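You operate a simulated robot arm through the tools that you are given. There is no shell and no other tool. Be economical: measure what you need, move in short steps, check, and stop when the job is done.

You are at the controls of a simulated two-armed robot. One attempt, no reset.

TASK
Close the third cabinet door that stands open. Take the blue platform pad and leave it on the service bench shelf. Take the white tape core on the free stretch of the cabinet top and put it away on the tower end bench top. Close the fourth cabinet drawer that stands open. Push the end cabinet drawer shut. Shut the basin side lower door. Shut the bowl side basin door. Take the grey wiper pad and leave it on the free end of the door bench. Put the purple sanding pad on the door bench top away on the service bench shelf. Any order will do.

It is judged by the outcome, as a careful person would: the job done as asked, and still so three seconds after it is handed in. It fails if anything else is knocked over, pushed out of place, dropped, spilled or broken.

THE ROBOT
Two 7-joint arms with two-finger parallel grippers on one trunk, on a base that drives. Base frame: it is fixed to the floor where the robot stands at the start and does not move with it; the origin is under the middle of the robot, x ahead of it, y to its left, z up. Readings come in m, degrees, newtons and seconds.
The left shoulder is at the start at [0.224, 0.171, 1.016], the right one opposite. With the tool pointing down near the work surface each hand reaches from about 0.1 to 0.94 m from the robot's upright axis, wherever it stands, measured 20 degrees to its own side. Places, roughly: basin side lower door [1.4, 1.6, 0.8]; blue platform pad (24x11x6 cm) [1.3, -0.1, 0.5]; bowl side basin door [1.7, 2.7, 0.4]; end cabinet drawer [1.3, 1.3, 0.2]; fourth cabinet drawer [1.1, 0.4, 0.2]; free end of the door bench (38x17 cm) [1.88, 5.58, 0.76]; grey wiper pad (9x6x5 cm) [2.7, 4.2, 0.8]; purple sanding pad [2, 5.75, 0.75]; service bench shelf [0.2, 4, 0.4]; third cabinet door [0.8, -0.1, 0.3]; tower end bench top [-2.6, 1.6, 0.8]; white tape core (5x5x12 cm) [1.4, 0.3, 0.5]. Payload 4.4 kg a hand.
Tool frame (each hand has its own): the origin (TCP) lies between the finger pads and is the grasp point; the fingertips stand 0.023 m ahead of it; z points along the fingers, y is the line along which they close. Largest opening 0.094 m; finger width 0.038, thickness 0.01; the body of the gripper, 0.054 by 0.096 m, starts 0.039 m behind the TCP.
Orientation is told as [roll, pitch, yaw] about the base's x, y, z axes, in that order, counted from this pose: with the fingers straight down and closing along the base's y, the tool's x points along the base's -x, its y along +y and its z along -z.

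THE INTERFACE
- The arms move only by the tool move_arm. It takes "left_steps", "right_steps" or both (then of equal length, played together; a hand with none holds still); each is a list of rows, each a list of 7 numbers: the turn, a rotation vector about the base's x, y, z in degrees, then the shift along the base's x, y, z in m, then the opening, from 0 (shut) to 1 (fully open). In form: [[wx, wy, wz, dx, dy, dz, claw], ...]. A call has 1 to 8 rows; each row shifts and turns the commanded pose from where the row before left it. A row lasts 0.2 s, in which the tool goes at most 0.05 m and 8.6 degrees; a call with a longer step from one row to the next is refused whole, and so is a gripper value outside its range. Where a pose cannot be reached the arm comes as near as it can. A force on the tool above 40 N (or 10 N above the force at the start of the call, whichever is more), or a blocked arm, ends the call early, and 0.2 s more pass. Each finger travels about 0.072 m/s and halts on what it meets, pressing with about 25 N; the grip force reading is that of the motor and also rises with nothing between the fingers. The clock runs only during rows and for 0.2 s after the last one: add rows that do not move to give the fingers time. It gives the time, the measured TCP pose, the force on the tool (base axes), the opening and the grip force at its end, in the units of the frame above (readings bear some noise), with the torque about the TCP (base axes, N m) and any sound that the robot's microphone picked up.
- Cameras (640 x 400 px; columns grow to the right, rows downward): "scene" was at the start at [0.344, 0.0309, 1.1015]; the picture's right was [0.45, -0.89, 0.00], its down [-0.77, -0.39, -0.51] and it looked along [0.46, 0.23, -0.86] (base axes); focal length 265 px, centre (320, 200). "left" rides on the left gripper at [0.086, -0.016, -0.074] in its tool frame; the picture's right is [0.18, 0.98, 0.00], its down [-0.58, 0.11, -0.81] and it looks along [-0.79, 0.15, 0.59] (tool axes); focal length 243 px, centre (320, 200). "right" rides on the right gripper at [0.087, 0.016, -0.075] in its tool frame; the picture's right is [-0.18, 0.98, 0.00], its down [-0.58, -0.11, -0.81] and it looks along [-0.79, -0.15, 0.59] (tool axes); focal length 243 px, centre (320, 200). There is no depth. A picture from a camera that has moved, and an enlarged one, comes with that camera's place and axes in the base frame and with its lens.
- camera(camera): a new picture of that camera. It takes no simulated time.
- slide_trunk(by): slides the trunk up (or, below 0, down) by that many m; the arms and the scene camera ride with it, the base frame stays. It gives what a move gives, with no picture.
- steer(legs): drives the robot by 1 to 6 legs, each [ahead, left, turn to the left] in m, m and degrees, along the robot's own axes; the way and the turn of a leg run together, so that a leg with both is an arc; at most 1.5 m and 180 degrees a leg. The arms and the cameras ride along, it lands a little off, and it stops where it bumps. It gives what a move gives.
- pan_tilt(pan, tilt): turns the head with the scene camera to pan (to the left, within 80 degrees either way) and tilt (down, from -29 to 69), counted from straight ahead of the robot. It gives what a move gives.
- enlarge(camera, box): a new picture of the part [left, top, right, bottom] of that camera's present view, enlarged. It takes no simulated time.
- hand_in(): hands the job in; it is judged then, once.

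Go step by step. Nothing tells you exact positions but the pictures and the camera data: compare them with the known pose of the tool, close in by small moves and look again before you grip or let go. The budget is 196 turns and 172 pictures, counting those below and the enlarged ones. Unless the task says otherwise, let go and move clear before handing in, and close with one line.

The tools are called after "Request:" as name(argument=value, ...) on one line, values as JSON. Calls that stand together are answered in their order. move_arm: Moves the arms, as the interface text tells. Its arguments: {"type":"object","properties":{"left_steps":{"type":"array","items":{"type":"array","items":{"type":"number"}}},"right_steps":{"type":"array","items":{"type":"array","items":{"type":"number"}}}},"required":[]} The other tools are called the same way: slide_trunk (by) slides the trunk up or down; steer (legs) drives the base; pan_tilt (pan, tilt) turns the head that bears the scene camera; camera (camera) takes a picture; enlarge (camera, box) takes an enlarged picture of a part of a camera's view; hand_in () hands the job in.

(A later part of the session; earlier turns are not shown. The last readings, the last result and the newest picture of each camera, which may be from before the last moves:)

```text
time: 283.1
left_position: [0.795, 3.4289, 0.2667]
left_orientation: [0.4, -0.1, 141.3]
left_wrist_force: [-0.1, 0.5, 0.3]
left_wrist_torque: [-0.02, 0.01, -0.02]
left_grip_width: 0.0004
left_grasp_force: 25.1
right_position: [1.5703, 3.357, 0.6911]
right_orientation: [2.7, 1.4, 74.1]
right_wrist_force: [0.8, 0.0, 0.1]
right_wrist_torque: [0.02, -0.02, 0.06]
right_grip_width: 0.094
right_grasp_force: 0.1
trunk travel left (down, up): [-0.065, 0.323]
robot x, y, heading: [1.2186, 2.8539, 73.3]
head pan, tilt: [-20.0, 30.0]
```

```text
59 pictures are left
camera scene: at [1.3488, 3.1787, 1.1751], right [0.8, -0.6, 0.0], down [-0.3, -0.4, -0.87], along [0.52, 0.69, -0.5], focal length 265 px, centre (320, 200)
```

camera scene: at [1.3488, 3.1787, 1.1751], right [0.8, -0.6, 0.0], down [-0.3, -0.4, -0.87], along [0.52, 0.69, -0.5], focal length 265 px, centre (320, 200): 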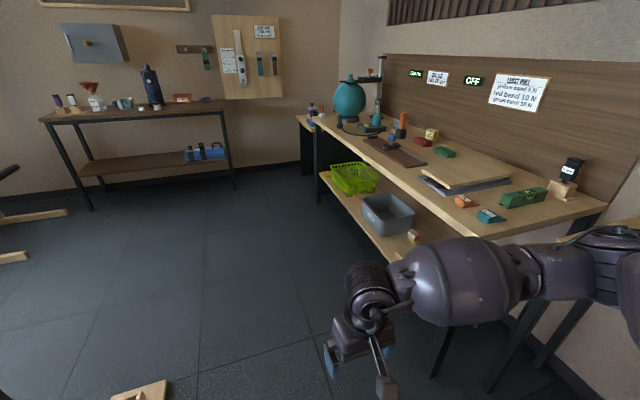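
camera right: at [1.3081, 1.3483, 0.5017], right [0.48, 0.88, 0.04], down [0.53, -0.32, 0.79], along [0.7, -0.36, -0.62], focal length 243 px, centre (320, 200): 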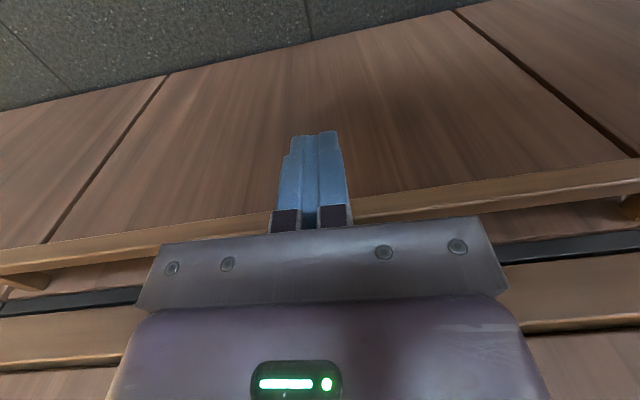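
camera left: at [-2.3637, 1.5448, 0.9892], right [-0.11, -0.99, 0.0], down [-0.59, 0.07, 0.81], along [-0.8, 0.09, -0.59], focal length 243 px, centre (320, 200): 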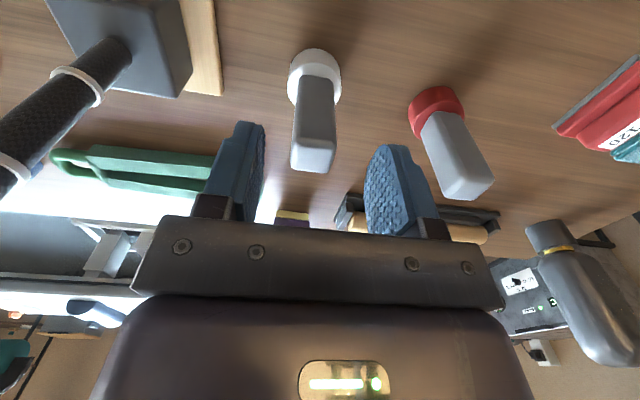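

Right elbow would brush the globe bench; raising the trunk to carry the arms above it, then going further along.

Request:
slide_trunk(by=0.27)

Request:
steer(legs=[[0.5, 0.02, -1.5], [0.5, 0, 0]])

Request:
pan_tilt(pan=-55, tilt=35)

Request:
camera(camera="scene")

```text
time: 285.8
left_position: [0.8739, 3.6879, 0.8419]
left_orientation: [-34.8, -13.2, 145.5]
left_wrist_force: [-0.2, -0.2, -0.4]
left_wrist_torque: [0.01, 0.0, 0.04]
left_grip_width: 0.0
left_grasp_force: 25.0
right_position: [1.5708, 3.3582, 0.96]
right_orientation: [2.6, 1.4, 74.3]
right_wrist_force: [-0.2, 0.2, -1.0]
right_wrist_torque: [0.01, 0.04, 0.01]
right_grip_width: 0.0941
right_grasp_force: 0.0
trunk travel left (down, up): [-0.335, 0.053]
robot x, y, heading: [1.217, 2.8497, 73.2]
head pan, tilt: [-20.0, 30.0]
```

```text
time: 291.3
left_position: [1.1819, 4.656, 0.8424]
left_orientation: [-34.8, -13.1, 144.4]
left_wrist_force: [1.1, 0.9, -0.6]
left_wrist_torque: [-0.01, 0.0, 0.01]
left_grip_width: 0.0
left_grasp_force: 24.9
right_position: [1.8716, 4.3118, 0.9602]
right_orientation: [2.6, 1.3, 73.1]
right_wrist_force: [1.2, 0.3, 0.1]
right_wrist_torque: [0.02, 0.03, 0.01]
right_grip_width: 0.0941
right_grasp_force: 0.0
trunk travel left (down, up): [-0.335, 0.053]
robot x, y, heading: [1.5098, 3.8139, 72.1]
head pan, tilt: [-20.0, 30.0]
```

```text
time: 292.3
left_position: [1.1808, 4.6564, 0.8423]
left_orientation: [-34.8, -13.1, 144.5]
left_wrist_force: [1.1, 0.1, -0.1]
left_wrist_torque: [-0.01, -0.02, 0.01]
left_grip_width: 0.0
left_grasp_force: 25.2
right_position: [1.8707, 4.3113, 0.9607]
right_orientation: [2.7, 1.4, 73.1]
right_wrist_force: [0.7, 0.0, 0.0]
right_wrist_torque: [0.0, -0.02, 0.0]
right_grip_width: 0.0938
right_grasp_force: 0.0
trunk travel left (down, up): [-0.335, 0.053]
robot x, y, heading: [1.5128, 3.82, 72.0]
head pan, tilt: [-55.0, 35.0]
```

```text
58 pictures are left
camera scene: at [1.6122, 3.8969, 1.4725], right [0.29, -0.96, 0.0], down [-0.55, -0.17, -0.82], along [0.78, 0.24, -0.57], focal length 265 px, centre (320, 200)
```

scene: 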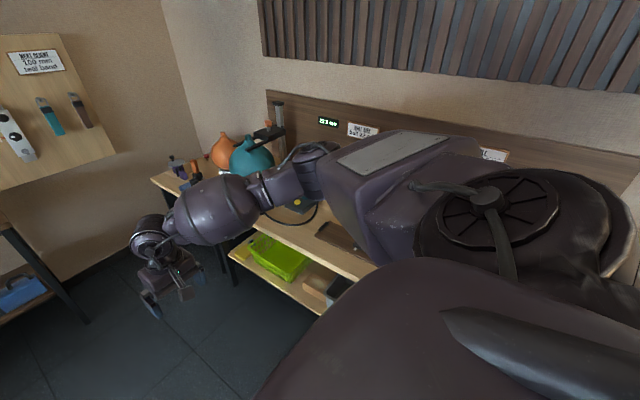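

Turning needed; first testing whether the left arm can now retract.

Request:
move_arm(left_steps=[[0, 0, 0, -0.013, -0.04, 0.0, 0], [0, 0, 0, -0.013, -0.04, 0.0, 0], [0, 0, 0, -0.013, -0.04, 0.0, 0], [0, 0, 0, -0.013, -0.04, 0.0, 0], [0, 0, 0, -0.013, -0.04, 0.0, 0], [0, 0, 0, -0.013, -0.04, 0.0, 0]])

```text
time: 293.7
left_position: [1.1028, 4.4141, 0.8426]
left_orientation: [-34.9, -13.1, 144.5]
left_wrist_force: [-0.9, -0.2, 0.6]
left_wrist_torque: [0.0, -0.02, 0.01]
left_grip_width: 0.0
left_grasp_force: 25.2
right_position: [1.8722, 4.3119, 0.9612]
right_orientation: [2.7, 1.4, 73.1]
right_wrist_force: [0.4, 0.2, -0.1]
right_wrist_torque: [-0.01, -0.03, 0.0]
right_grip_width: 0.0942
right_grasp_force: 0.0
trunk travel left (down, up): [-0.335, 0.053]
robot x, y, heading: [1.5116, 3.8156, 72.2]
head pan, tilt: [-55.0, 35.0]
```

The left arm is free again. Straightening that hand, then turning to face the globe bench.

Request:
move_arm(left_steps=[[-7.2, 1.9, 0, 0, 0, 0.02, 0], [-7.2, 1.9, 0, 0, 0, 0.02, 0], [-7.2, 1.9, 0, 0, 0, 0.02, 0], [-7.2, 1.9, 0, 0, 0, 0.02, 0], [-7.2, 1.9, 0, 0, 0, 0.02, 0], [0, 0, -8, 0.03, -0.01, 0, 0], [0, 0, -8, 0.03, -0.01, 0, 0], [0, 0, -8, 0.03, -0.01, 0, 0]])

Request:
steer(legs=[[0, 0.05, 0], [0, 0, -90], [0, 0.5, 0]])

Request:
pan_tilt(pan=0, tilt=40)

Request:
camera(camera="scene")

```text
time: 295.5
left_position: [1.1941, 4.3853, 0.9422]
left_orientation: [-0.4, 1.6, 116.7]
left_wrist_force: [-0.1, -0.3, 0.4]
left_wrist_torque: [-0.01, 0.06, -0.01]
left_grip_width: 0.0
left_grasp_force: 25.1
right_position: [1.8716, 4.3105, 0.9604]
right_orientation: [2.7, 1.4, 73.1]
right_wrist_force: [0.2, -0.1, -0.5]
right_wrist_torque: [0.01, -0.02, -0.02]
right_grip_width: 0.094
right_grasp_force: 0.1
trunk travel left (down, up): [-0.335, 0.053]
robot x, y, heading: [1.51, 3.8105, 71.7]
head pan, tilt: [-55.0, 35.0]
```

```text
time: 305.0
left_position: [2.202, 4.6115, 0.9413]
left_orientation: [-0.4, 1.7, 25.9]
left_wrist_force: [-0.7, 0.5, 1.1]
left_wrist_torque: [0.01, 0.02, 0.0]
left_grip_width: 0.0
left_grasp_force: 25.4
right_position: [2.1138, 3.9363, 0.9593]
right_orientation: [2.7, 1.4, -18.0]
right_wrist_force: [-0.5, -0.3, 0.7]
right_wrist_torque: [0.02, -0.03, 0.03]
right_grip_width: 0.094
right_grasp_force: 0.1
trunk travel left (down, up): [-0.335, 0.053]
robot x, y, heading: [1.6269, 4.306, -19.1]
head pan, tilt: [-55.0, 35.0]
```

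```text
time: 306.3
left_position: [2.2016, 4.6122, 0.9426]
left_orientation: [-0.5, 1.7, 25.7]
left_wrist_force: [0.3, -0.5, -0.1]
left_wrist_torque: [0.01, 0.0, -0.02]
left_grip_width: 0.0
left_grasp_force: 24.9
right_position: [2.1128, 3.9362, 0.9617]
right_orientation: [2.7, 1.5, -17.9]
right_wrist_force: [-0.7, -0.5, 0.0]
right_wrist_torque: [0.01, 0.01, 0.01]
right_grip_width: 0.0942
right_grasp_force: 0.1
trunk travel left (down, up): [-0.335, 0.053]
robot x, y, heading: [1.6242, 4.3105, -19.1]
head pan, tilt: [0.0, 40.0]
```

```text
57 pictures are left
camera scene: at [1.7616, 4.2609, 1.465], right [-0.33, -0.94, 0.0], down [-0.61, 0.21, -0.77], along [0.72, -0.25, -0.64], focal length 265 px, centre (320, 200)
```

scene: 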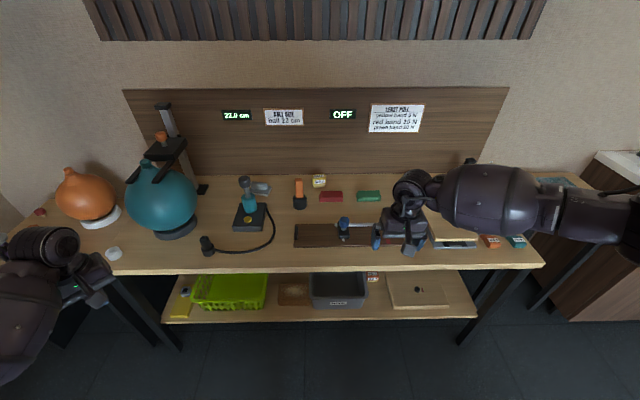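

Good front view of the globe bench. Enlarging the middle.

Request:
enlarge(camera="scene", box=[200, 160, 360, 260])

```text
4.00 times, centred on (280, 210) of scene
camera zoom: at [1.7616, 4.2609, 1.465], right [-0.33, -0.94, 0.0], down [-0.61, 0.21, -0.77], along [0.72, -0.25, -0.64], focal length 1058 px, centre (480, 160)
```

zoom: 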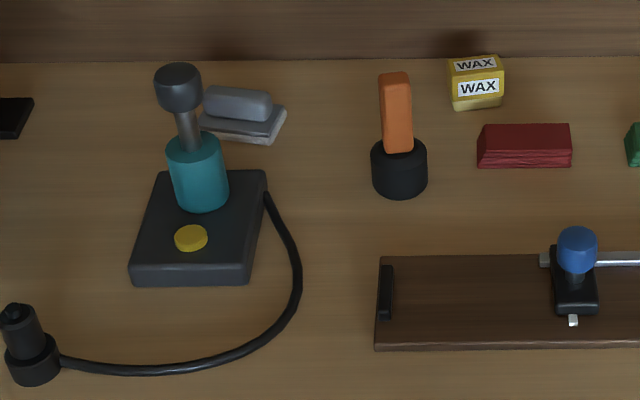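

The wiper pad is the grey block with a raised grip bar, at about (2.65,4.21), right behind a tall pump tool. I'll grip its bar across (hand yawed −90°, leaning in from the right). First raise both hands and yaw the right one.

Request:
move_arm(right_steps=[[0, 0, -8.5, 0, 0, 0.03, 1], [0, 0, -8.5, 0, 0, 0.03, 1], [0, 0, -8.5, 0, 0, 0.03, 1], [0, 0, -8.5, 0, 0, 0.03, 1], [0, 0, -8.5, 0, 0, 0.03, 1], [0, 0, -8.5, 0, 0, 0.03, 1], [0, 0, -8.5, 0, 0, 0, 1], [0, 0, -8.5, 0, 0, 0, 1]], left_steps=[[0, 0, 0, 0, 0, 0.03, 0], [0, 0, 0, 0, 0, 0.03, 0], [0, 0, 0, 0, 0, 0.03, 0], [0, 0, 0, 0, 0, 0.03, 0], [0, 0, 0, 0, 0, 0.03, 0], [0, 0, 0, 0, 0, 0.03, 0], [0, 0, 0, 0, 0, 0, 0], [0, 0, 0, 0, 0, 0, 0]])

Request:
slide_trunk(by=-0.2)

Request:
camera(camera="scene")

```text
time: 308.1
left_position: [2.2023, 4.612, 1.1242]
left_orientation: [-0.5, 1.7, 25.7]
left_wrist_force: [-0.7, -0.1, 0.2]
left_wrist_torque: [0.02, 0.0, -0.03]
left_grip_width: 0.0001
left_grasp_force: 24.3
right_position: [2.112, 3.9365, 1.1405]
right_orientation: [2.6, 1.4, -86.2]
right_wrist_force: [1.3, 0.6, 0.6]
right_wrist_torque: [0.0, 0.01, 0.03]
right_grip_width: 0.0941
right_grasp_force: 0.1
trunk travel left (down, up): [-0.335, 0.053]
robot x, y, heading: [1.6285, 4.3083, -19.4]
head pan, tilt: [0.0, 40.0]
```

```text
time: 310.2
left_position: [2.2016, 4.6116, 0.9247]
left_orientation: [-0.5, 1.4, 25.7]
left_wrist_force: [0.0, 0.4, 0.7]
left_wrist_torque: [0.0, -0.01, -0.01]
left_grip_width: 0.0
left_grasp_force: 25.1
right_position: [2.1136, 3.9371, 0.9426]
right_orientation: [2.8, 1.5, -86.0]
right_wrist_force: [-0.2, -0.1, 0.3]
right_wrist_torque: [-0.01, 0.0, -0.02]
right_grip_width: 0.0938
right_grasp_force: 0.2
trunk travel left (down, up): [-0.135, 0.253]
robot x, y, heading: [1.6224, 4.3076, -19.1]
head pan, tilt: [0.0, 40.0]
```

```text
55 pictures are left
camera scene: at [1.8889, 4.2168, 1.248], right [-0.33, -0.94, 0.0], down [-0.61, 0.21, -0.77], along [0.72, -0.25, -0.64], focal length 265 px, centre (320, 200)
```

scene: 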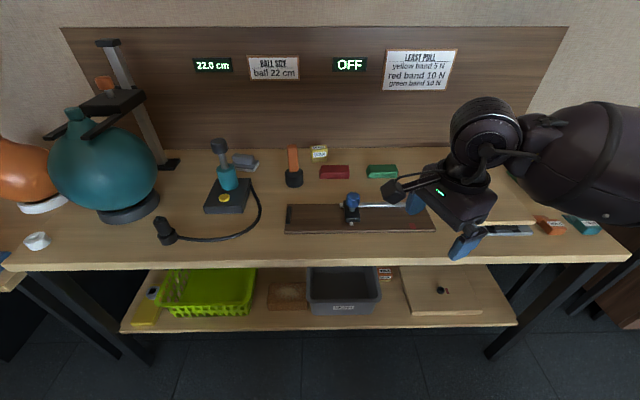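

Second view confirms the wiper near (2.655,4.21). Enlarging for the bar's shape.

Request:
enlarge(camera="scene", box=[190, 125, 330, 215])

```text
4.44 times, centred on (260, 170) of scene
camera zoom: at [1.8889, 4.2168, 1.248], right [-0.33, -0.94, 0.0], down [-0.61, 0.21, -0.77], along [0.72, -0.25, -0.64], focal length 1176 px, centre (587, 333)
```

zoom: 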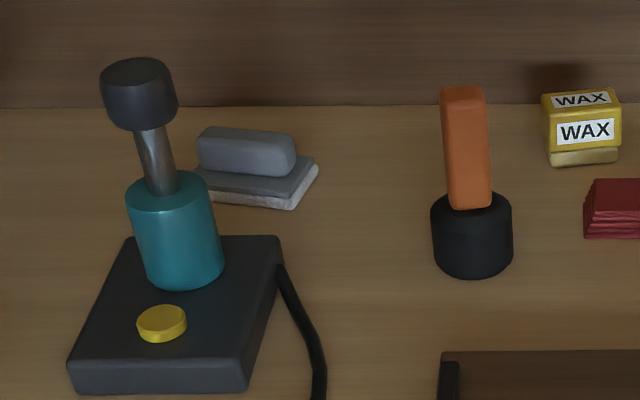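

Bar centre ≈(2.648,4.207,0.815), its axis at heading ~58°. Setting the right hand's yaw and lean, then driving left and closer.

Request:
move_arm(right_steps=[[0, 0, -8.5, 0, 0, 0.011, 1], [0, 0, -8.5, 0, 0, 0.011, 1], [0, 0, -8.5, 0, 0, 0.011, 1], [0, 0, -8.5, 0, 0, 0.011, 1], [3.3, -6.5, 0, 0, 0, 0.011, 1], [3.3, -6.5, 0, 0, 0, 0.011, 1], [3.3, -6.5, 0, 0, 0, 0.011, 1], [3.3, -6.5, 0, 0, 0, 0.011, 1]])

Request:
steer(legs=[[0, 0.146, 0], [0.085, 0, 0]])

Request:
camera(camera="right")

Request:
camera(camera="scene")

```text
time: 312.0
left_position: [2.2014, 4.6119, 0.9234]
left_orientation: [-0.4, 1.6, 25.7]
left_wrist_force: [-0.1, -0.7, -0.3]
left_wrist_torque: [0.0, 0.01, 0.01]
left_grip_width: 0.0
left_grasp_force: 24.8
right_position: [2.1141, 3.9353, 1.0286]
right_orientation: [19.8, 25.6, -115.8]
right_wrist_force: [0.2, 0.1, -0.1]
right_wrist_torque: [-0.01, 0.0, -0.03]
right_grip_width: 0.094
right_grasp_force: 0.0
trunk travel left (down, up): [-0.135, 0.253]
robot x, y, heading: [1.6273, 4.3053, -19.0]
head pan, tilt: [0.0, 40.0]
```

```text
time: 314.6
left_position: [2.3282, 4.7196, 0.9217]
left_orientation: [-0.3, 1.8, 25.7]
left_wrist_force: [0.5, 0.5, -0.3]
left_wrist_torque: [-0.02, 0.02, 0.01]
left_grip_width: 0.0004
left_grasp_force: 25.3
right_position: [2.2404, 4.0425, 1.0281]
right_orientation: [19.8, 25.5, -116.0]
right_wrist_force: [0.0, -0.7, -0.6]
right_wrist_torque: [0.01, 0.03, -0.01]
right_grip_width: 0.0941
right_grasp_force: 0.0
trunk travel left (down, up): [-0.135, 0.253]
robot x, y, heading: [1.7506, 4.4115, -19.2]
head pan, tilt: [0.0, 40.0]
```

```text
53 pictures are left
camera right: at [2.2506, 4.0875, 1.1353], right [0.7, -0.68, 0.22], down [-0.7, -0.59, 0.4], along [-0.15, -0.44, -0.89], focal length 243 px, centre (320, 200)
```

right: 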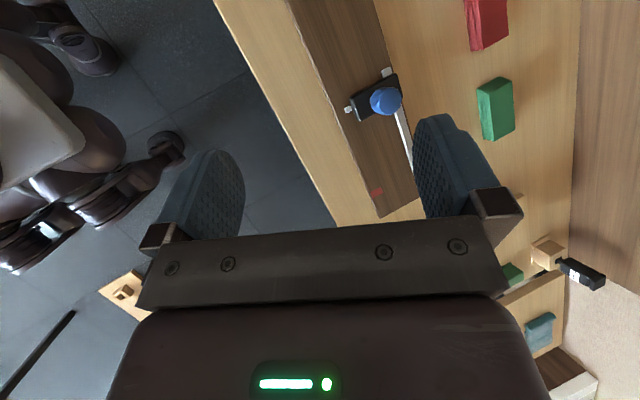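

```text
52 pictures are left
camera scene: at [2.0168, 4.3242, 1.2473], right [-0.33, -0.94, 0.0], down [-0.61, 0.21, -0.77], along [0.72, -0.25, -0.64], focal length 265 px, centre (320, 200)
```

scene: 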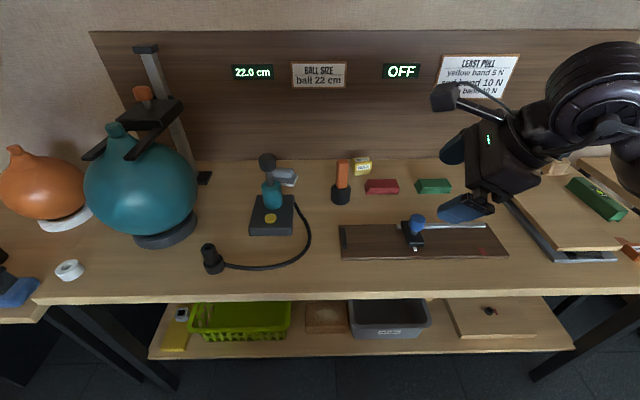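

Pose is as intended. Moving the hand over the bench toward the pre-grasp point, staying above the tall items.

Request:
move_arm(right_steps=[[0, 0, 0, 0.045, 0.017, 0, 0.7], [0, 0, 0, 0.045, 0.017, 0, 0.7], [0, 0, 0, 0.045, 0.017, 0, 0.7], [0, 0, 0, 0.045, 0.017, 0, 0.7], [0, 0, 0, 0.045, 0.017, 0, 0.7], [0, 0, 0, 0.045, 0.017, 0, 0.7], [0, 0, 0, 0.045, 0.017, 0, 0.7]])

Request:
camera(camera="right")

Request:
camera(camera="scene")

```text
time: 316.2
left_position: [2.3289, 4.7194, 0.9236]
left_orientation: [-0.4, 1.7, 25.6]
left_wrist_force: [0.5, -0.1, 0.1]
left_wrist_torque: [-0.01, -0.02, 0.01]
left_grip_width: 0.0
left_grasp_force: 25.2
right_position: [2.554, 4.1647, 1.0282]
right_orientation: [19.8, 25.4, -115.9]
right_wrist_force: [-0.2, 0.8, -0.5]
right_wrist_torque: [0.02, 0.01, 0.01]
right_grip_width: 0.0658
right_grasp_force: 0.0
trunk travel left (down, up): [-0.135, 0.253]
robot x, y, heading: [1.752, 4.4162, -19.4]
head pan, tilt: [0.0, 40.0]
```

```text
51 pictures are left
camera right: at [2.5646, 4.2098, 1.1356], right [0.7, -0.68, 0.22], down [-0.7, -0.59, 0.4], along [-0.14, -0.44, -0.89], focal length 243 px, centre (320, 200)
```

right: 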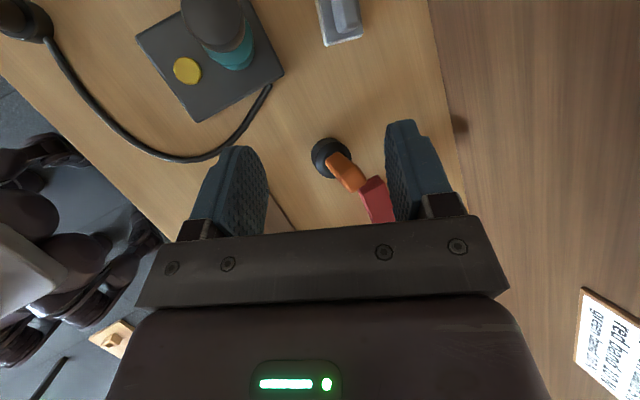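

```text
50 pictures are left
camera scene: at [2.0164, 4.3254, 1.2475], right [-0.33, -0.94, 0.0], down [-0.61, 0.21, -0.77], along [0.72, -0.25, -0.64], focal length 265 px, centre (320, 200)
```

scene: 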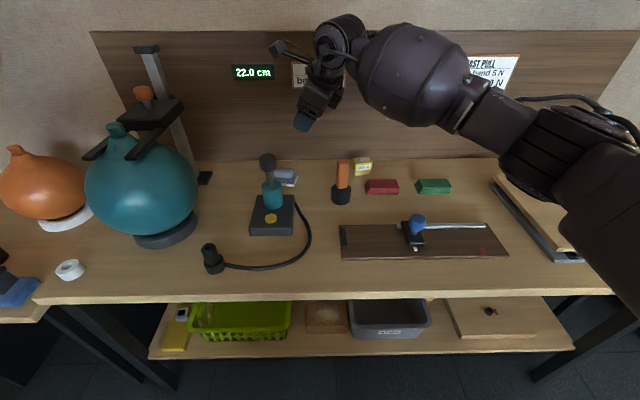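

Bar direction (58°) confirmed. Moving closer for a refined look.

Request:
move_arm(right_steps=[[0, 0, 0, 0.028, 0.01, -0.035, 0.7], [0, 0, 0, 0.028, 0.01, -0.035, 0.7], [0, 0, 0, 0, 0, 0, 0.7]])

Request:
camera(camera="right")

Request:
enlarge(camera="scene", box=[220, 80, 380, 220])

```text
time: 317.0
left_position: [2.3281, 4.7196, 0.9228]
left_orientation: [-0.5, 1.6, 25.6]
left_wrist_force: [-0.5, 0.4, 1.0]
left_wrist_torque: [0.02, -0.04, -0.02]
left_grip_width: 0.0
left_grasp_force: 25.3
right_position: [2.6098, 4.1795, 0.9614]
right_orientation: [19.7, 25.4, -115.9]
right_wrist_force: [-0.1, -0.4, 0.1]
right_wrist_torque: [-0.01, 0.0, 0.01]
right_grip_width: 0.0659
right_grasp_force: 0.1
trunk travel left (down, up): [-0.135, 0.253]
robot x, y, heading: [1.7547, 4.4174, -19.4]
head pan, tilt: [0.0, 40.0]
```

```text
49 pictures are left
camera right: at [2.6203, 4.2254, 1.0681], right [0.7, -0.68, 0.22], down [-0.7, -0.59, 0.4], along [-0.14, -0.44, -0.89], focal length 243 px, centre (320, 200)
```

right: 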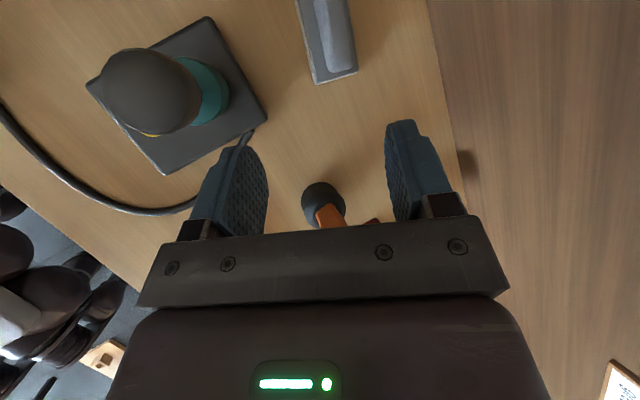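

```text
2.86 times, centred on (300, 150) of scene
camera zoom: at [2.0155, 4.3244, 1.2478], right [-0.33, -0.94, 0.0], down [-0.61, 0.21, -0.77], along [0.72, -0.25, -0.64], focal length 756 px, centre (377, 343)
```

zoom: 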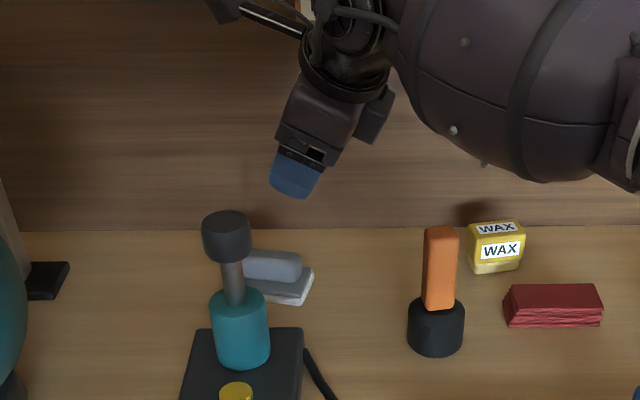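

Table height is nearer 0.75, so the bar is at ≈(2.708,4.207,0.785); reach needs the trunk lower. Lowering the trunk 0.09 and checking.

Request:
slide_trunk(by=-0.09)

Request:
camera(camera="right")

```text
time: 318.3
left_position: [2.3276, 4.7191, 0.8338]
left_orientation: [-0.5, 1.4, 25.6]
left_wrist_force: [-0.5, -0.2, 1.1]
left_wrist_torque: [0.03, 0.02, 0.01]
left_grip_width: 0.0002
left_grasp_force: 24.7
right_position: [2.6102, 4.182, 0.8727]
right_orientation: [20.0, 25.4, -115.8]
right_wrist_force: [-0.5, 0.0, 0.0]
right_wrist_torque: [-0.03, -0.02, 0.01]
right_grip_width: 0.066
right_grasp_force: 0.0
trunk travel left (down, up): [-0.045, 0.343]
robot x, y, heading: [1.7545, 4.4137, -19.5]
head pan, tilt: [0.0, 40.0]
```

```text
47 pictures are left
camera right: at [2.6198, 4.2273, 0.9793], right [0.7, -0.68, 0.22], down [-0.7, -0.59, 0.4], along [-0.14, -0.44, -0.89], focal length 243 px, centre (320, 200)
```

right: 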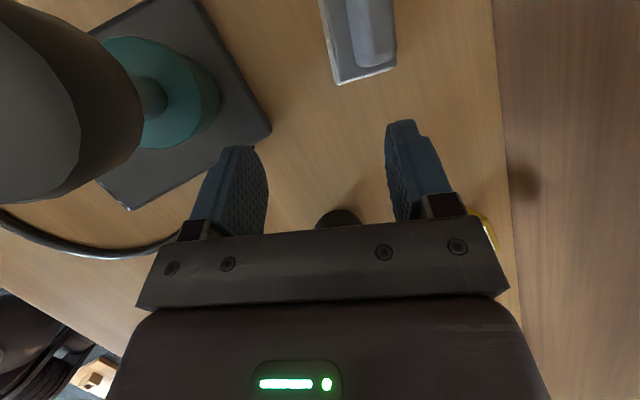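

Pad centre refined to ≈(2.718,4.206). Shifting laterally with a small yaw correction, then approaching along the tool axis.

Request:
move_arm(right_steps=[[0, 0, 3, 0.0285, 0, 0, 0.7], [0, 0, 3, 0.0285, 0, 0, 0.7], [0, 0, 0, 0.02, 0.009, -0.035, 0.7], [0, 0, 0, 0, 0, 0, 0.7]])

Request:
camera(camera="right")

```text
time: 319.3
left_position: [2.3281, 4.7199, 0.8327]
left_orientation: [-0.4, 1.5, 25.6]
left_wrist_force: [0.7, 0.5, 1.6]
left_wrist_torque: [0.0, 0.02, 0.04]
left_grip_width: 0.0
left_grasp_force: 25.2
right_position: [2.6883, 4.1913, 0.8357]
right_orientation: [19.8, 25.5, -109.9]
right_wrist_force: [-0.5, 0.2, 0.3]
right_wrist_torque: [-0.01, -0.01, -0.02]
right_grip_width: 0.0658
right_grasp_force: 0.0
trunk travel left (down, up): [-0.045, 0.343]
robot x, y, heading: [1.751, 4.4158, -19.3]
head pan, tilt: [0.0, 40.0]
```

```text
46 pictures are left
camera right: at [2.6935, 4.2376, 0.9419], right [0.76, -0.61, 0.22], down [-0.64, -0.66, 0.4], along [-0.1, -0.45, -0.89], focal length 243 px, centre (320, 200)
```

right: 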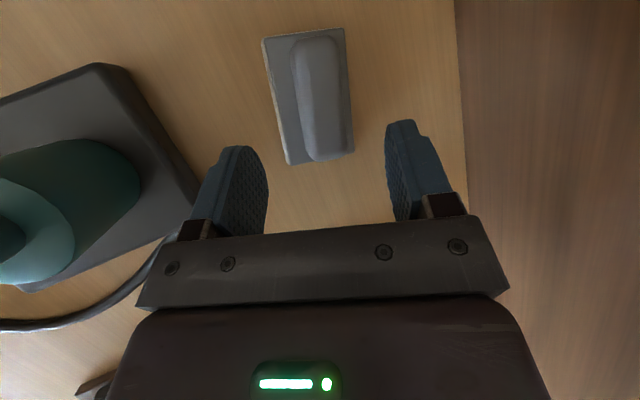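

Well lined up. Final approach and close.

Request:
move_arm(right_steps=[[0, 0, 0, 0.0155, 0.0095, -0.022, 0.7], [0, 0, 0, 0.0155, 0.0095, -0.02, 0.7], [0, 0, 0, 0, 0, 0, 0], [0, 0, 0, 0, 0, 0, 0], [0, 0, 0, 0, 0, 0, 0], [0, 0, 0, 0, 0, 0, 0]])

Request:
camera(camera="right")

```text
time: 320.7
left_position: [2.3278, 4.7185, 0.8323]
left_orientation: [-0.4, 1.7, 25.7]
left_wrist_force: [-0.8, 0.6, -0.3]
left_wrist_torque: [0.0, 0.01, -0.02]
left_grip_width: 0.0001
left_grasp_force: 24.5
right_position: [2.7043, 4.2031, 0.8047]
right_orientation: [19.8, 25.4, -109.9]
right_wrist_force: [0.9, -0.5, 2.0]
right_wrist_torque: [0.13, -0.04, -0.08]
right_grip_width: 0.0303
right_grasp_force: 25.4
right hand out of reach, approached as far as the arm can: row 2
trunk travel left (down, up): [-0.045, 0.343]
robot x, y, heading: [1.7534, 4.4128, -19.1]
head pan, tilt: [0.0, 40.0]
```

```text
45 pictures are left
camera right: at [2.7099, 4.2502, 0.9106], right [0.76, -0.61, 0.22], down [-0.64, -0.66, 0.4], along [-0.1, -0.45, -0.89], focal length 243 px, centre (320, 200)
```

right: 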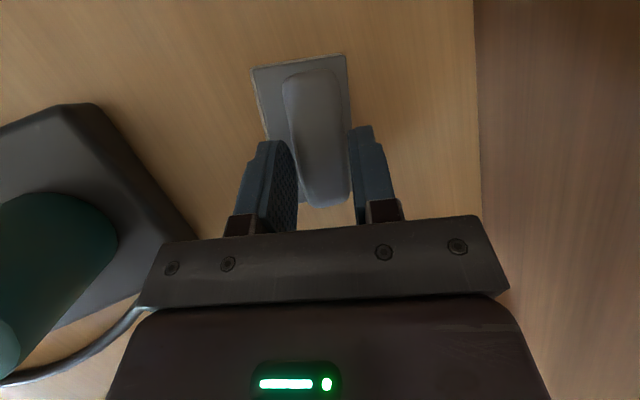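

Gripped the bar near its right end (3.0 cm), at full arm reach. Lifting gently with the trunk and looking.

Request:
slide_trunk(by=0.04)

Request:
camera(camera="right")

Request:
camera(camera="scene")

```text
time: 321.5
left_position: [2.3295, 4.718, 0.8689]
left_orientation: [-0.2, 1.9, 25.6]
left_wrist_force: [-0.4, 0.0, -0.8]
left_wrist_torque: [0.01, 0.01, 0.0]
left_grip_width: 0.0
left_grasp_force: 25.3
right_position: [2.7023, 4.2031, 0.9377]
right_orientation: [27.5, 25.3, -106.7]
right_wrist_force: [0.6, -0.5, -1.2]
right_wrist_torque: [0.01, 0.01, 0.03]
right_grip_width: 0.0296
right_grasp_force: 25.1
trunk travel left (down, up): [-0.085, 0.303]
robot x, y, heading: [1.7519, 4.4201, -19.2]
head pan, tilt: [0.0, 40.0]
```

```text
44 pictures are left
camera right: at [2.6954, 4.2542, 1.0415], right [0.73, -0.59, 0.33], down [-0.68, -0.64, 0.35], along [0.0, -0.48, -0.88], focal length 243 px, centre (320, 200)
```

right: 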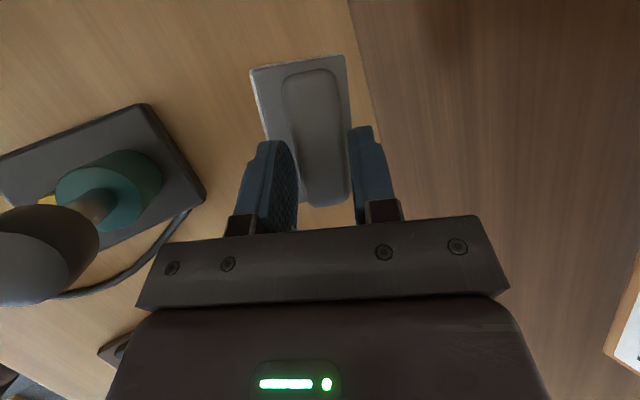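

```text
43 pictures are left
camera scene: at [2.0658, 4.3073, 1.1839], right [-0.33, -0.94, 0.0], down [-0.61, 0.21, -0.77], along [0.72, -0.25, -0.64], focal length 265 px, centre (320, 200)
```

scene: 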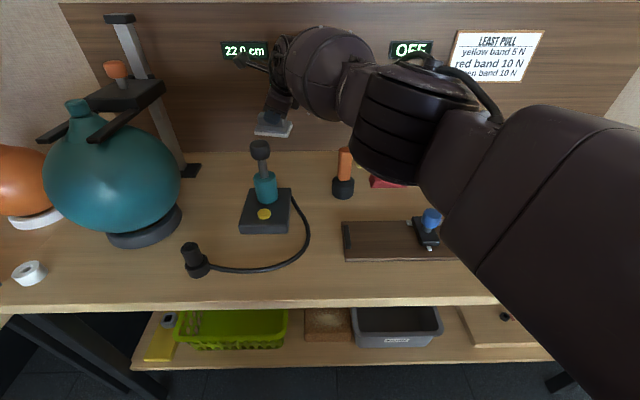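

Wiper pad lifted. Before backing away it must clear the tall pump tool (top ≈0.95); raising the trunk further.

Request:
slide_trunk(by=0.12)

Request:
camera(camera="scene")

```text
time: 323.0
left_position: [2.3293, 4.7194, 0.9898]
left_orientation: [-0.1, 1.7, 25.6]
left_wrist_force: [-0.4, 0.0, -0.3]
left_wrist_torque: [-0.01, 0.01, -0.02]
left_grip_width: 0.0
left_grasp_force: 24.8
right_position: [2.6034, 4.2381, 1.3749]
right_orientation: [52.2, 22.1, -96.5]
right_wrist_force: [0.4, -0.1, -1.3]
right_wrist_torque: [0.03, 0.05, 0.04]
right_grip_width: 0.0297
right_grasp_force: 25.0
trunk travel left (down, up): [-0.205, 0.183]
robot x, y, heading: [1.7538, 4.4148, -19.3]
head pan, tilt: [0.0, 40.0]
```

```text
42 pictures are left
camera scene: at [1.9528, 4.3467, 1.3271], right [-0.33, -0.94, 0.0], down [-0.61, 0.21, -0.77], along [0.72, -0.25, -0.64], focal length 265 px, centre (320, 200)
```

scene: 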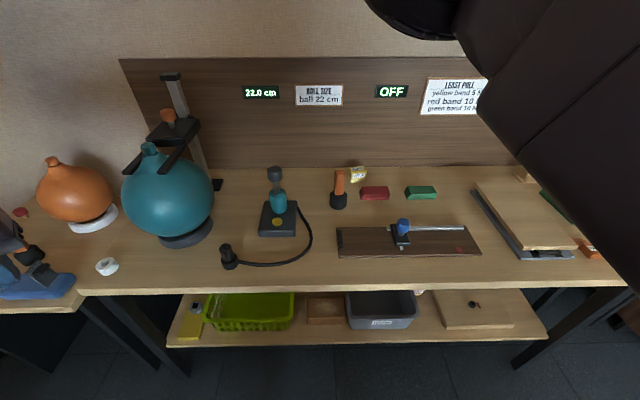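

Everything on the bench is undisturbed and the pad is held. Backing off, then trying to fold the right arm.

Request:
steer(legs=[[-0.35, 0, 0]])

Request:
move_arm(right_steps=[[0, 0, 0, -0.03, 0.0, -0.035, 0], [0, 0, 0, -0.03, 0.0, -0.035, 0], [0, 0, 0, -0.03, 0.0, -0.035, 0], [0, 0, 0, -0.03, 0.0, -0.035, 0], [0, 0, 0, -0.03, 0, -0.035, 0], [0, 0, 0, -0.03, 0.0, -0.035, 0]])

Request:
camera(camera="scene")

```text
time: 325.3
left_position: [2.0026, 4.832, 0.9921]
left_orientation: [-0.4, 1.7, 25.3]
left_wrist_force: [0.2, -1.0, 0.0]
left_wrist_torque: [-0.01, -0.02, -0.03]
left_grip_width: 0.0
left_grasp_force: 24.8
right_position: [2.2715, 4.3492, 1.3777]
right_orientation: [52.5, 22.2, -96.8]
right_wrist_force: [-0.6, 0.4, -0.5]
right_wrist_torque: [0.0, 0.01, 0.04]
right_grip_width: 0.0293
right_grasp_force: 25.2
trunk travel left (down, up): [-0.205, 0.183]
robot x, y, heading: [1.4213, 4.5305, -19.3]
head pan, tilt: [0.0, 40.0]
```

```text
time: 326.7
left_position: [2.0009, 4.8315, 0.9936]
left_orientation: [-0.3, 1.7, 25.3]
left_wrist_force: [-0.3, -0.7, -0.8]
left_wrist_torque: [-0.01, -0.04, 0.0]
left_grip_width: 0.0
left_grasp_force: 25.0
right_position: [2.1241, 4.3524, 1.185]
right_orientation: [52.6, 22.2, -96.8]
right_wrist_force: [-0.7, 0.2, -1.0]
right_wrist_torque: [-0.02, 0.04, 0.02]
right_grip_width: 0.0291
right_grasp_force: 25.1
right hand out of reach, approached as far as the arm can: row 1, 2
trunk travel left (down, up): [-0.205, 0.183]
robot x, y, heading: [1.4218, 4.5284, -19.3]
head pan, tilt: [0.0, 40.0]
```

```text
41 pictures are left
camera scene: at [1.6222, 4.4619, 1.328], right [-0.33, -0.94, 0.0], down [-0.61, 0.21, -0.77], along [0.72, -0.26, -0.64], focal length 265 px, centre (320, 200)
```

scene: 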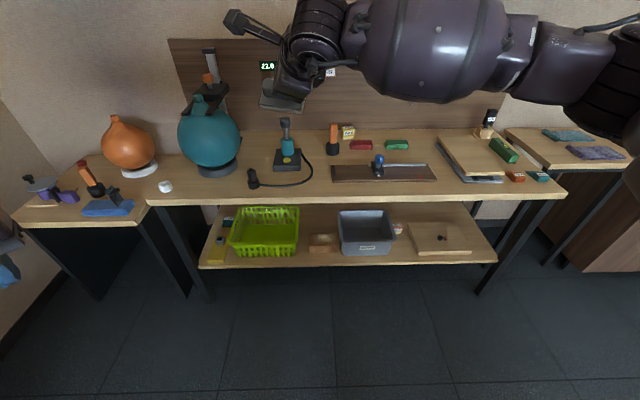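

The right arm is free again. Turning left to face the back (door) bench and restoring the pad's level attitude.

Request:
steer(legs=[[0, 0, 90]])

Request:
move_arm(right_steps=[[-7.5, 1.7, 3.1, 0, 0, 0, 0], [-7.5, 1.7, 3.1, 0, 0, 0, 0], [-7.5, 1.7, 3.1, 0, 0, 0, 0], [-7.5, 1.7, 3.1, 0, 0, 0, 0]])

Request:
pan_tilt(pan=0, tilt=30)

Request:
camera(camera="scene")

Request:
camera(camera="right")

```text
time: 330.9
left_position: [1.1295, 5.113, 0.9925]
left_orientation: [-0.4, 1.6, 114.7]
left_wrist_force: [0.8, -0.1, -0.4]
left_wrist_torque: [0.0, 0.03, 0.0]
left_grip_width: 0.0
left_grasp_force: 24.7
right_position: [1.6097, 5.2302, 1.1825]
right_orientation: [52.4, 22.2, -7.4]
right_wrist_force: [0.6, 0.1, -0.8]
right_wrist_torque: [-0.01, -0.01, 0.02]
right_grip_width: 0.0287
right_grasp_force: 24.7
trunk travel left (down, up): [-0.205, 0.183]
robot x, y, heading: [1.4251, 4.5315, 70.0]
head pan, tilt: [0.0, 40.0]
```

```text
time: 331.9
left_position: [1.1297, 5.1134, 0.9918]
left_orientation: [-0.4, 1.7, 114.7]
left_wrist_force: [0.8, 0.0, 0.2]
left_wrist_torque: [0.0, 0.01, 0.0]
left_grip_width: 0.0002
left_grasp_force: 25.4
right_position: [1.6097, 5.2299, 1.1844]
right_orientation: [18.9, 25.0, -8.3]
right_wrist_force: [0.4, 0.4, -1.4]
right_wrist_torque: [0.0, -0.01, 0.0]
right_grip_width: 0.0288
right_grasp_force: 25.0
trunk travel left (down, up): [-0.205, 0.183]
robot x, y, heading: [1.4246, 4.5308, 70.1]
head pan, tilt: [0.0, 40.0]
```

```text
time: 332.6
left_position: [1.1301, 5.1123, 0.9934]
left_orientation: [-0.5, 1.7, 114.7]
left_wrist_force: [-1.1, 0.3, -0.5]
left_wrist_torque: [0.02, 0.01, -0.02]
left_grip_width: 0.0
left_grasp_force: 25.0
right_position: [1.6086, 5.23, 1.1832]
right_orientation: [19.1, 24.8, -8.4]
right_wrist_force: [0.6, 0.5, -0.9]
right_wrist_torque: [-0.03, -0.03, 0.02]
right_grip_width: 0.0287
right_grasp_force: 25.0
trunk travel left (down, up): [-0.205, 0.183]
robot x, y, heading: [1.4251, 4.5308, 69.5]
head pan, tilt: [0.0, 30.0]
```

```text
40 pictures are left
camera scene: at [1.4989, 4.7334, 1.3431], right [0.94, -0.34, 0.0], down [-0.17, -0.47, -0.87], along [0.3, 0.81, -0.5], focal length 265 px, centre (320, 200)
```

scene: 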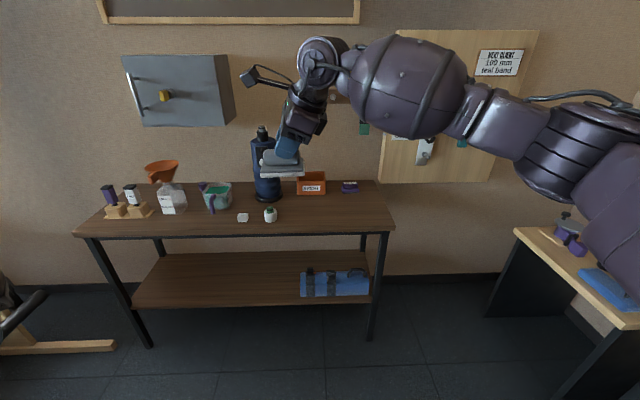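

```text
39 pictures are left
camera right: at [1.5614, 5.2274, 1.2899], right [0.43, 0.88, 0.21], down [0.77, -0.48, 0.41], along [0.47, -0.02, -0.88], focal length 243 px, centre (320, 200)
```

right: 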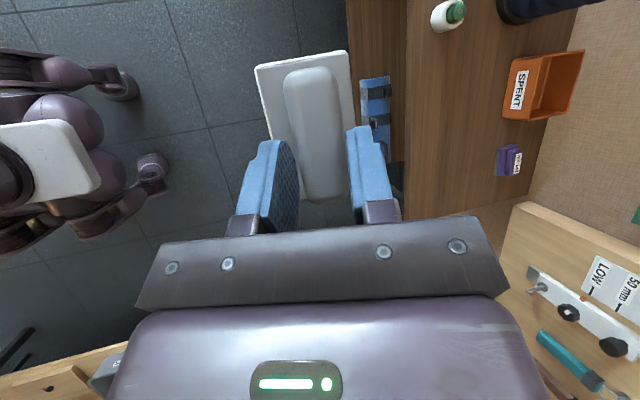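

Door bench: front-right corner ≈(2.06,5.42), top z≈0.74; the free front strip at its right end is clear. Driving so the pad comes over (1.885,5.575).

Request:
steer(legs=[[0, -0.16, 0], [0.42, 0, 0]])

Request:
move_arm(right_steps=[[0, 0, 0, 0, 0, -0.045, 0], [0, 0, 0, 0, 0, -0.045, 0], [0, 0, 0, 0, 0, -0.045, 0], [0, 0, 0, 0, 0, -0.045, 0], [0, 0, 0, 0, 0, -0.045, 0], [0, 0, 0, 0, 0, -0.045, 0]])

Request:
camera(camera="right")

Request:
camera(camera="scene")

```text
time: 336.8
left_position: [1.4322, 5.4555, 0.9906]
left_orientation: [-0.4, 1.7, 114.4]
left_wrist_force: [0.0, -0.3, -0.6]
left_wrist_torque: [-0.02, -0.03, 0.0]
left_grip_width: 0.0001
left_grasp_force: 25.2
right_position: [1.9131, 5.5697, 1.1843]
right_orientation: [19.0, 24.9, -8.8]
right_wrist_force: [1.5, 0.3, -0.3]
right_wrist_torque: [0.0, 0.02, 0.0]
right_grip_width: 0.0281
right_grasp_force: 25.1
trunk travel left (down, up): [-0.205, 0.183]
robot x, y, heading: [1.7242, 4.8702, 69.6]
head pan, tilt: [0.0, 30.0]
```

```text
time: 338.2
left_position: [1.4323, 5.4584, 0.9919]
left_orientation: [-0.3, 1.6, 114.3]
left_wrist_force: [-1.0, 0.4, -0.4]
left_wrist_torque: [0.01, 0.0, 0.0]
left_grip_width: 0.0001
left_grasp_force: 24.9
right_position: [1.9149, 5.573, 0.9125]
right_orientation: [19.0, 24.8, -8.7]
right_wrist_force: [0.5, -0.6, -0.2]
right_wrist_torque: [0.0, -0.03, -0.04]
right_grip_width: 0.0281
right_grasp_force: 25.1
trunk travel left (down, up): [-0.205, 0.183]
robot x, y, heading: [1.7225, 4.8752, 69.2]
head pan, tilt: [0.0, 30.0]
```

```text
38 pictures are left
camera right: at [1.866, 5.5703, 1.0189], right [0.44, 0.87, 0.21], down [0.77, -0.49, 0.41], along [0.47, -0.02, -0.88], focal length 243 px, centre (320, 200)
```

right: 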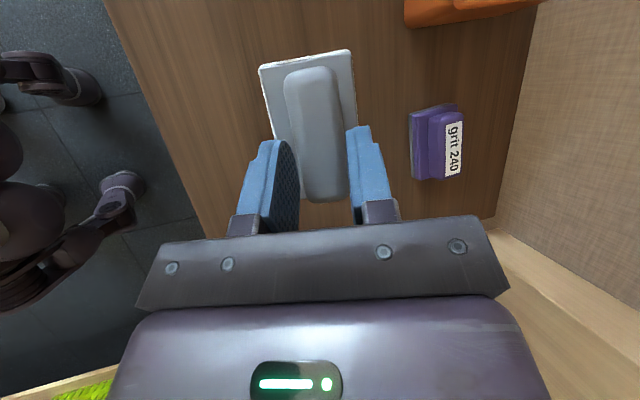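

```text
37 pictures are left
camera scene: at [1.7994, 5.0751, 1.3429], right [0.94, -0.35, 0.0], down [-0.18, -0.47, -0.87], along [0.3, 0.81, -0.5], focal length 265 px, centre (320, 200)
```

scene: 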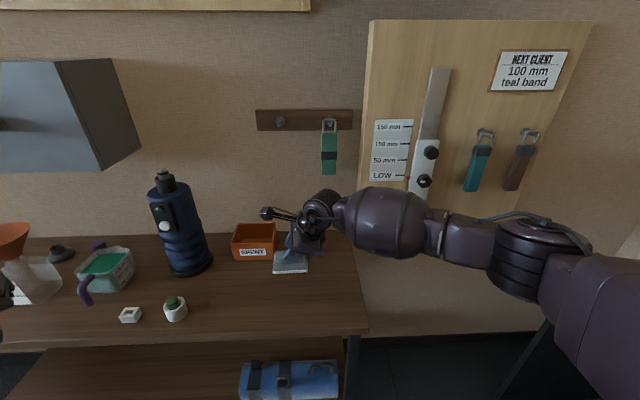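

Pad is above the free strip. Shifting slightly toward the front and lowering.

Request:
move_arm(right_steps=[[0, 0, 0, -0.009, -0.028, -0.02, 0], [0, 0, 0, 0, 0, -0.045, 0], [0, 0, 0, 0, 0, -0.025, 0], [0, 0, 0, 0, 0, -0.008, 0], [0, 0, 0, 0, 0, 0, 0]])

Request:
camera(camera="right")

```text
time: 339.4
left_position: [1.4323, 5.4549, 0.9936]
left_orientation: [-0.5, 1.6, 114.3]
left_wrist_force: [-1.1, -0.7, -0.5]
left_wrist_torque: [-0.03, 0.01, -0.02]
left_grip_width: 0.0
left_grasp_force: 24.6
right_position: [1.9039, 5.5451, 0.823]
right_orientation: [19.9, 25.1, -8.5]
right_wrist_force: [5.9, 16.4, 34.3]
right_wrist_torque: [0.92, -0.22, -0.11]
right_grip_width: 0.0304
right_grasp_force: 24.9
trunk travel left (down, up): [-0.205, 0.183]
robot x, y, heading: [1.7227, 4.8758, 69.8]
head pan, tilt: [0.0, 30.0]
```

```text
36 pictures are left
camera right: at [1.8558, 5.5425, 0.9299], right [0.44, 0.87, 0.22], down [0.77, -0.49, 0.41], along [0.46, -0.01, -0.89], focal length 243 px, centre (320, 200)
```

right: 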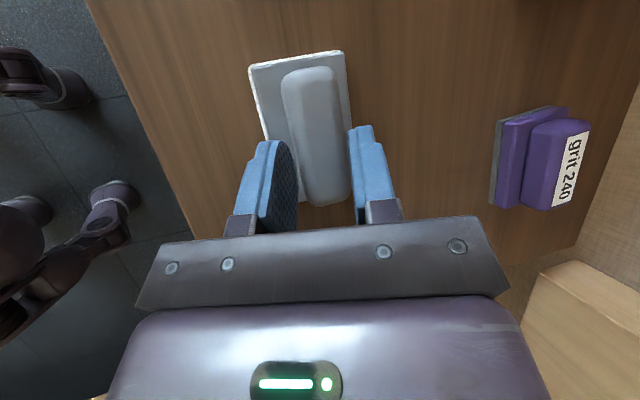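

Pad rests on the bench. Easing, opening, and withdrawing along the tool axis.

Request:
move_arm(right_steps=[[0, 0, 0, 0, 0, 0.005, 0], [0, 0, 0, 0, 0, 0, 0.6], [0, 0, 0, 0, 0, 0, 0.6], [0, 0, 0, 0, 0, 0, 0.6], [0, 0, 0, 0.014, -0.0157, 0.034, 0.6], [0, 0, 0, 0.014, -0.0157, 0.034, 0.6], [0, 0, 0, 0.014, -0.0157, 0.034, 0.6]])

Request:
camera(camera="right")

```text
time: 341.0
left_position: [1.4319, 5.4555, 0.9923]
left_orientation: [-0.3, 1.6, 114.3]
left_wrist_force: [0.2, -0.8, 0.2]
left_wrist_torque: [0.0, -0.02, -0.01]
left_grip_width: 0.0
left_grasp_force: 24.5
right_position: [1.9444, 5.4945, 0.9234]
right_orientation: [19.1, 25.0, -8.8]
right_wrist_force: [-0.3, -0.3, -0.8]
right_wrist_torque: [0.01, 0.02, 0.01]
right_grip_width: 0.0566
right_grasp_force: 0.1
trunk travel left (down, up): [-0.205, 0.183]
robot x, y, heading: [1.7238, 4.8719, 69.5]
head pan, tilt: [0.0, 30.0]
```

```text
35 pictures are left
camera right: at [1.8965, 5.4929, 1.0292], right [0.44, 0.87, 0.21], down [0.77, -0.49, 0.41], along [0.47, -0.02, -0.88], focal length 243 px, centre (320, 200)
```

right: 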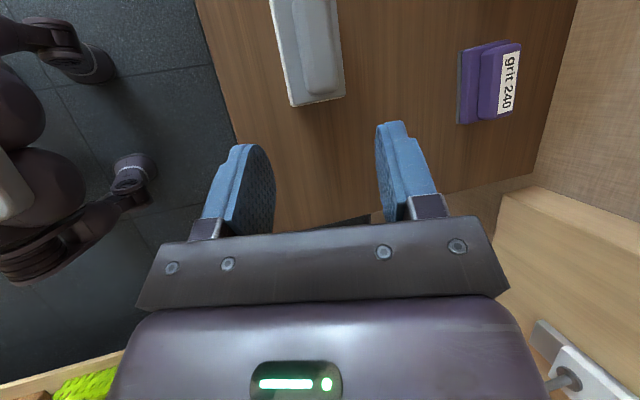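

Wiper pad is set down well. Now the purple pad at ≈(2.0,5.715). Enlarging to measure it.

Request:
enlarge(camera="right", box=[420, 10, 580, 150])

```text
2.86 times, centred on (500, 80) of right
camera zoom: at [1.8965, 5.4929, 1.0292], right [0.44, 0.87, 0.21], down [0.77, -0.49, 0.41], along [0.47, -0.02, -0.88], focal length 693 px, centre (-194, 543)
```

zoom: 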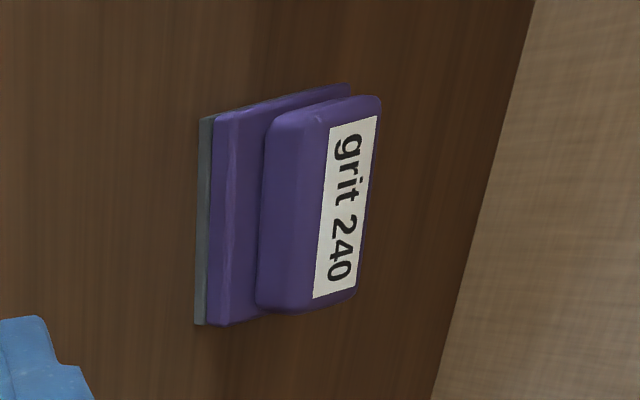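

Purple pad: upper block ≈6.3 cm long, centre ≈(2.002,5.705), long axis heading ≈−13°. I'll return the right hand to its normal roll, closing along the pad's length and tilted forward 35°, which will also suit the shelf.

Request:
move_arm(right_steps=[[-5.2, -5.5, 2, 0, -0.01, 0.02, 1], [-5.2, -5.5, 2, 0, -0.01, 0.02, 1], [-5.2, -5.5, 2, 0, -0.01, 0.02, 1], [-5.2, -5.5, 2, 0, -0.01, 0.02, 1], [0, 0, 8.5, 0, 0, 0, 1], [0, 0, 8.5, 0, 0, 0, 1], [0, 0, 8.5, 0, 0, 0, 1], [0, 0, 8.5, 0, 0, 0, 1]])

Request:
move_arm(right_steps=[[0, 0, 8.5, 0, 0, 0, 1], [0, 0, 8.5, 0, 0, 0, 1], [0, 0, 8.5, 0, 0, 0, 1], [0, 0, 8.5, 0, 0, 0, 1], [0, 0, 8.5, 0, 0, 0, 1], [0, 0, 8.5, 0, 0, 0, 1], [6.8, -1.6, 0, 0, 0, 0, 1], [6.8, -1.6, 0, 0, 0, 0, 1]])

Request:
move_arm(right_steps=[[6.8, -1.6, 0, 0, 0, 0, 1], [6.8, -1.6, 0, 0, 0, 0, 1], [6.8, -1.6, 0, 0, 0, 0, 1], [0, 0, 0, 0, 0, 0, 1]])

Request:
camera(camera="right")

```text
time: 342.8
left_position: [1.4325, 5.4565, 0.9932]
left_orientation: [-0.4, 1.7, 114.2]
left_wrist_force: [0.4, 0.1, -0.4]
left_wrist_torque: [0.0, 0.03, 0.01]
left_grip_width: 0.0
left_grasp_force: 24.4
right_position: [1.9468, 5.4552, 1.0024]
right_orientation: [0.6, 0.5, 29.4]
right_wrist_force: [-0.4, -0.5, -0.2]
right_wrist_torque: [0.0, -0.01, 0.01]
right_grip_width: 0.0941
right_grasp_force: 0.0
trunk travel left (down, up): [-0.205, 0.183]
robot x, y, heading: [1.7245, 4.869, 69.5]
head pan, tilt: [0.0, 30.0]
```

```text
time: 344.6
left_position: [1.4323, 5.4555, 0.9932]
left_orientation: [-0.3, 1.7, 114.3]
left_wrist_force: [0.5, -0.5, -0.6]
left_wrist_torque: [0.02, 0.0, -0.04]
left_grip_width: 0.0001
left_grasp_force: 25.6
right_position: [1.947, 5.454, 1.0025]
right_orientation: [-0.2, -13.6, 80.4]
right_wrist_force: [0.4, -0.3, 0.3]
right_wrist_torque: [-0.04, 0.01, 0.03]
right_grip_width: 0.0936
right_grasp_force: 0.1
trunk travel left (down, up): [-0.205, 0.183]
robot x, y, heading: [1.7227, 4.8702, 69.5]
head pan, tilt: [0.0, 30.0]
```

```text
time: 345.6
left_position: [1.4325, 5.4561, 0.992]
left_orientation: [-0.4, 1.7, 114.3]
left_wrist_force: [0.1, 0.1, 0.1]
left_wrist_torque: [-0.01, 0.0, 0.0]
left_grip_width: 0.0003
left_grasp_force: 25.3
right_position: [1.9465, 5.455, 1.0028]
right_orientation: [-1.9, -34.5, 81.1]
right_wrist_force: [0.7, -1.2, 0.4]
right_wrist_torque: [0.04, 0.04, 0.01]
right_grip_width: 0.0942
right_grasp_force: 0.1
trunk travel left (down, up): [-0.205, 0.183]
robot x, y, heading: [1.7207, 4.8748, 69.7]
head pan, tilt: [0.0, 30.0]
```

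```text
33 pictures are left
camera right: at [1.9091, 5.3455, 1.016], right [-0.94, 0.32, 0.08], down [0.09, 0.01, 1.0], along [0.32, 0.95, -0.03], focal length 243 px, centre (320, 200)
```

right: 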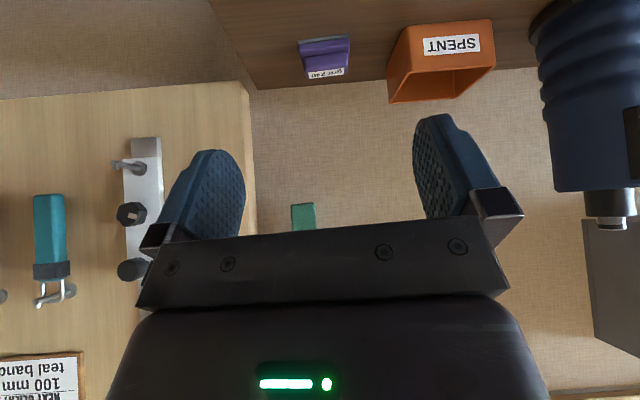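

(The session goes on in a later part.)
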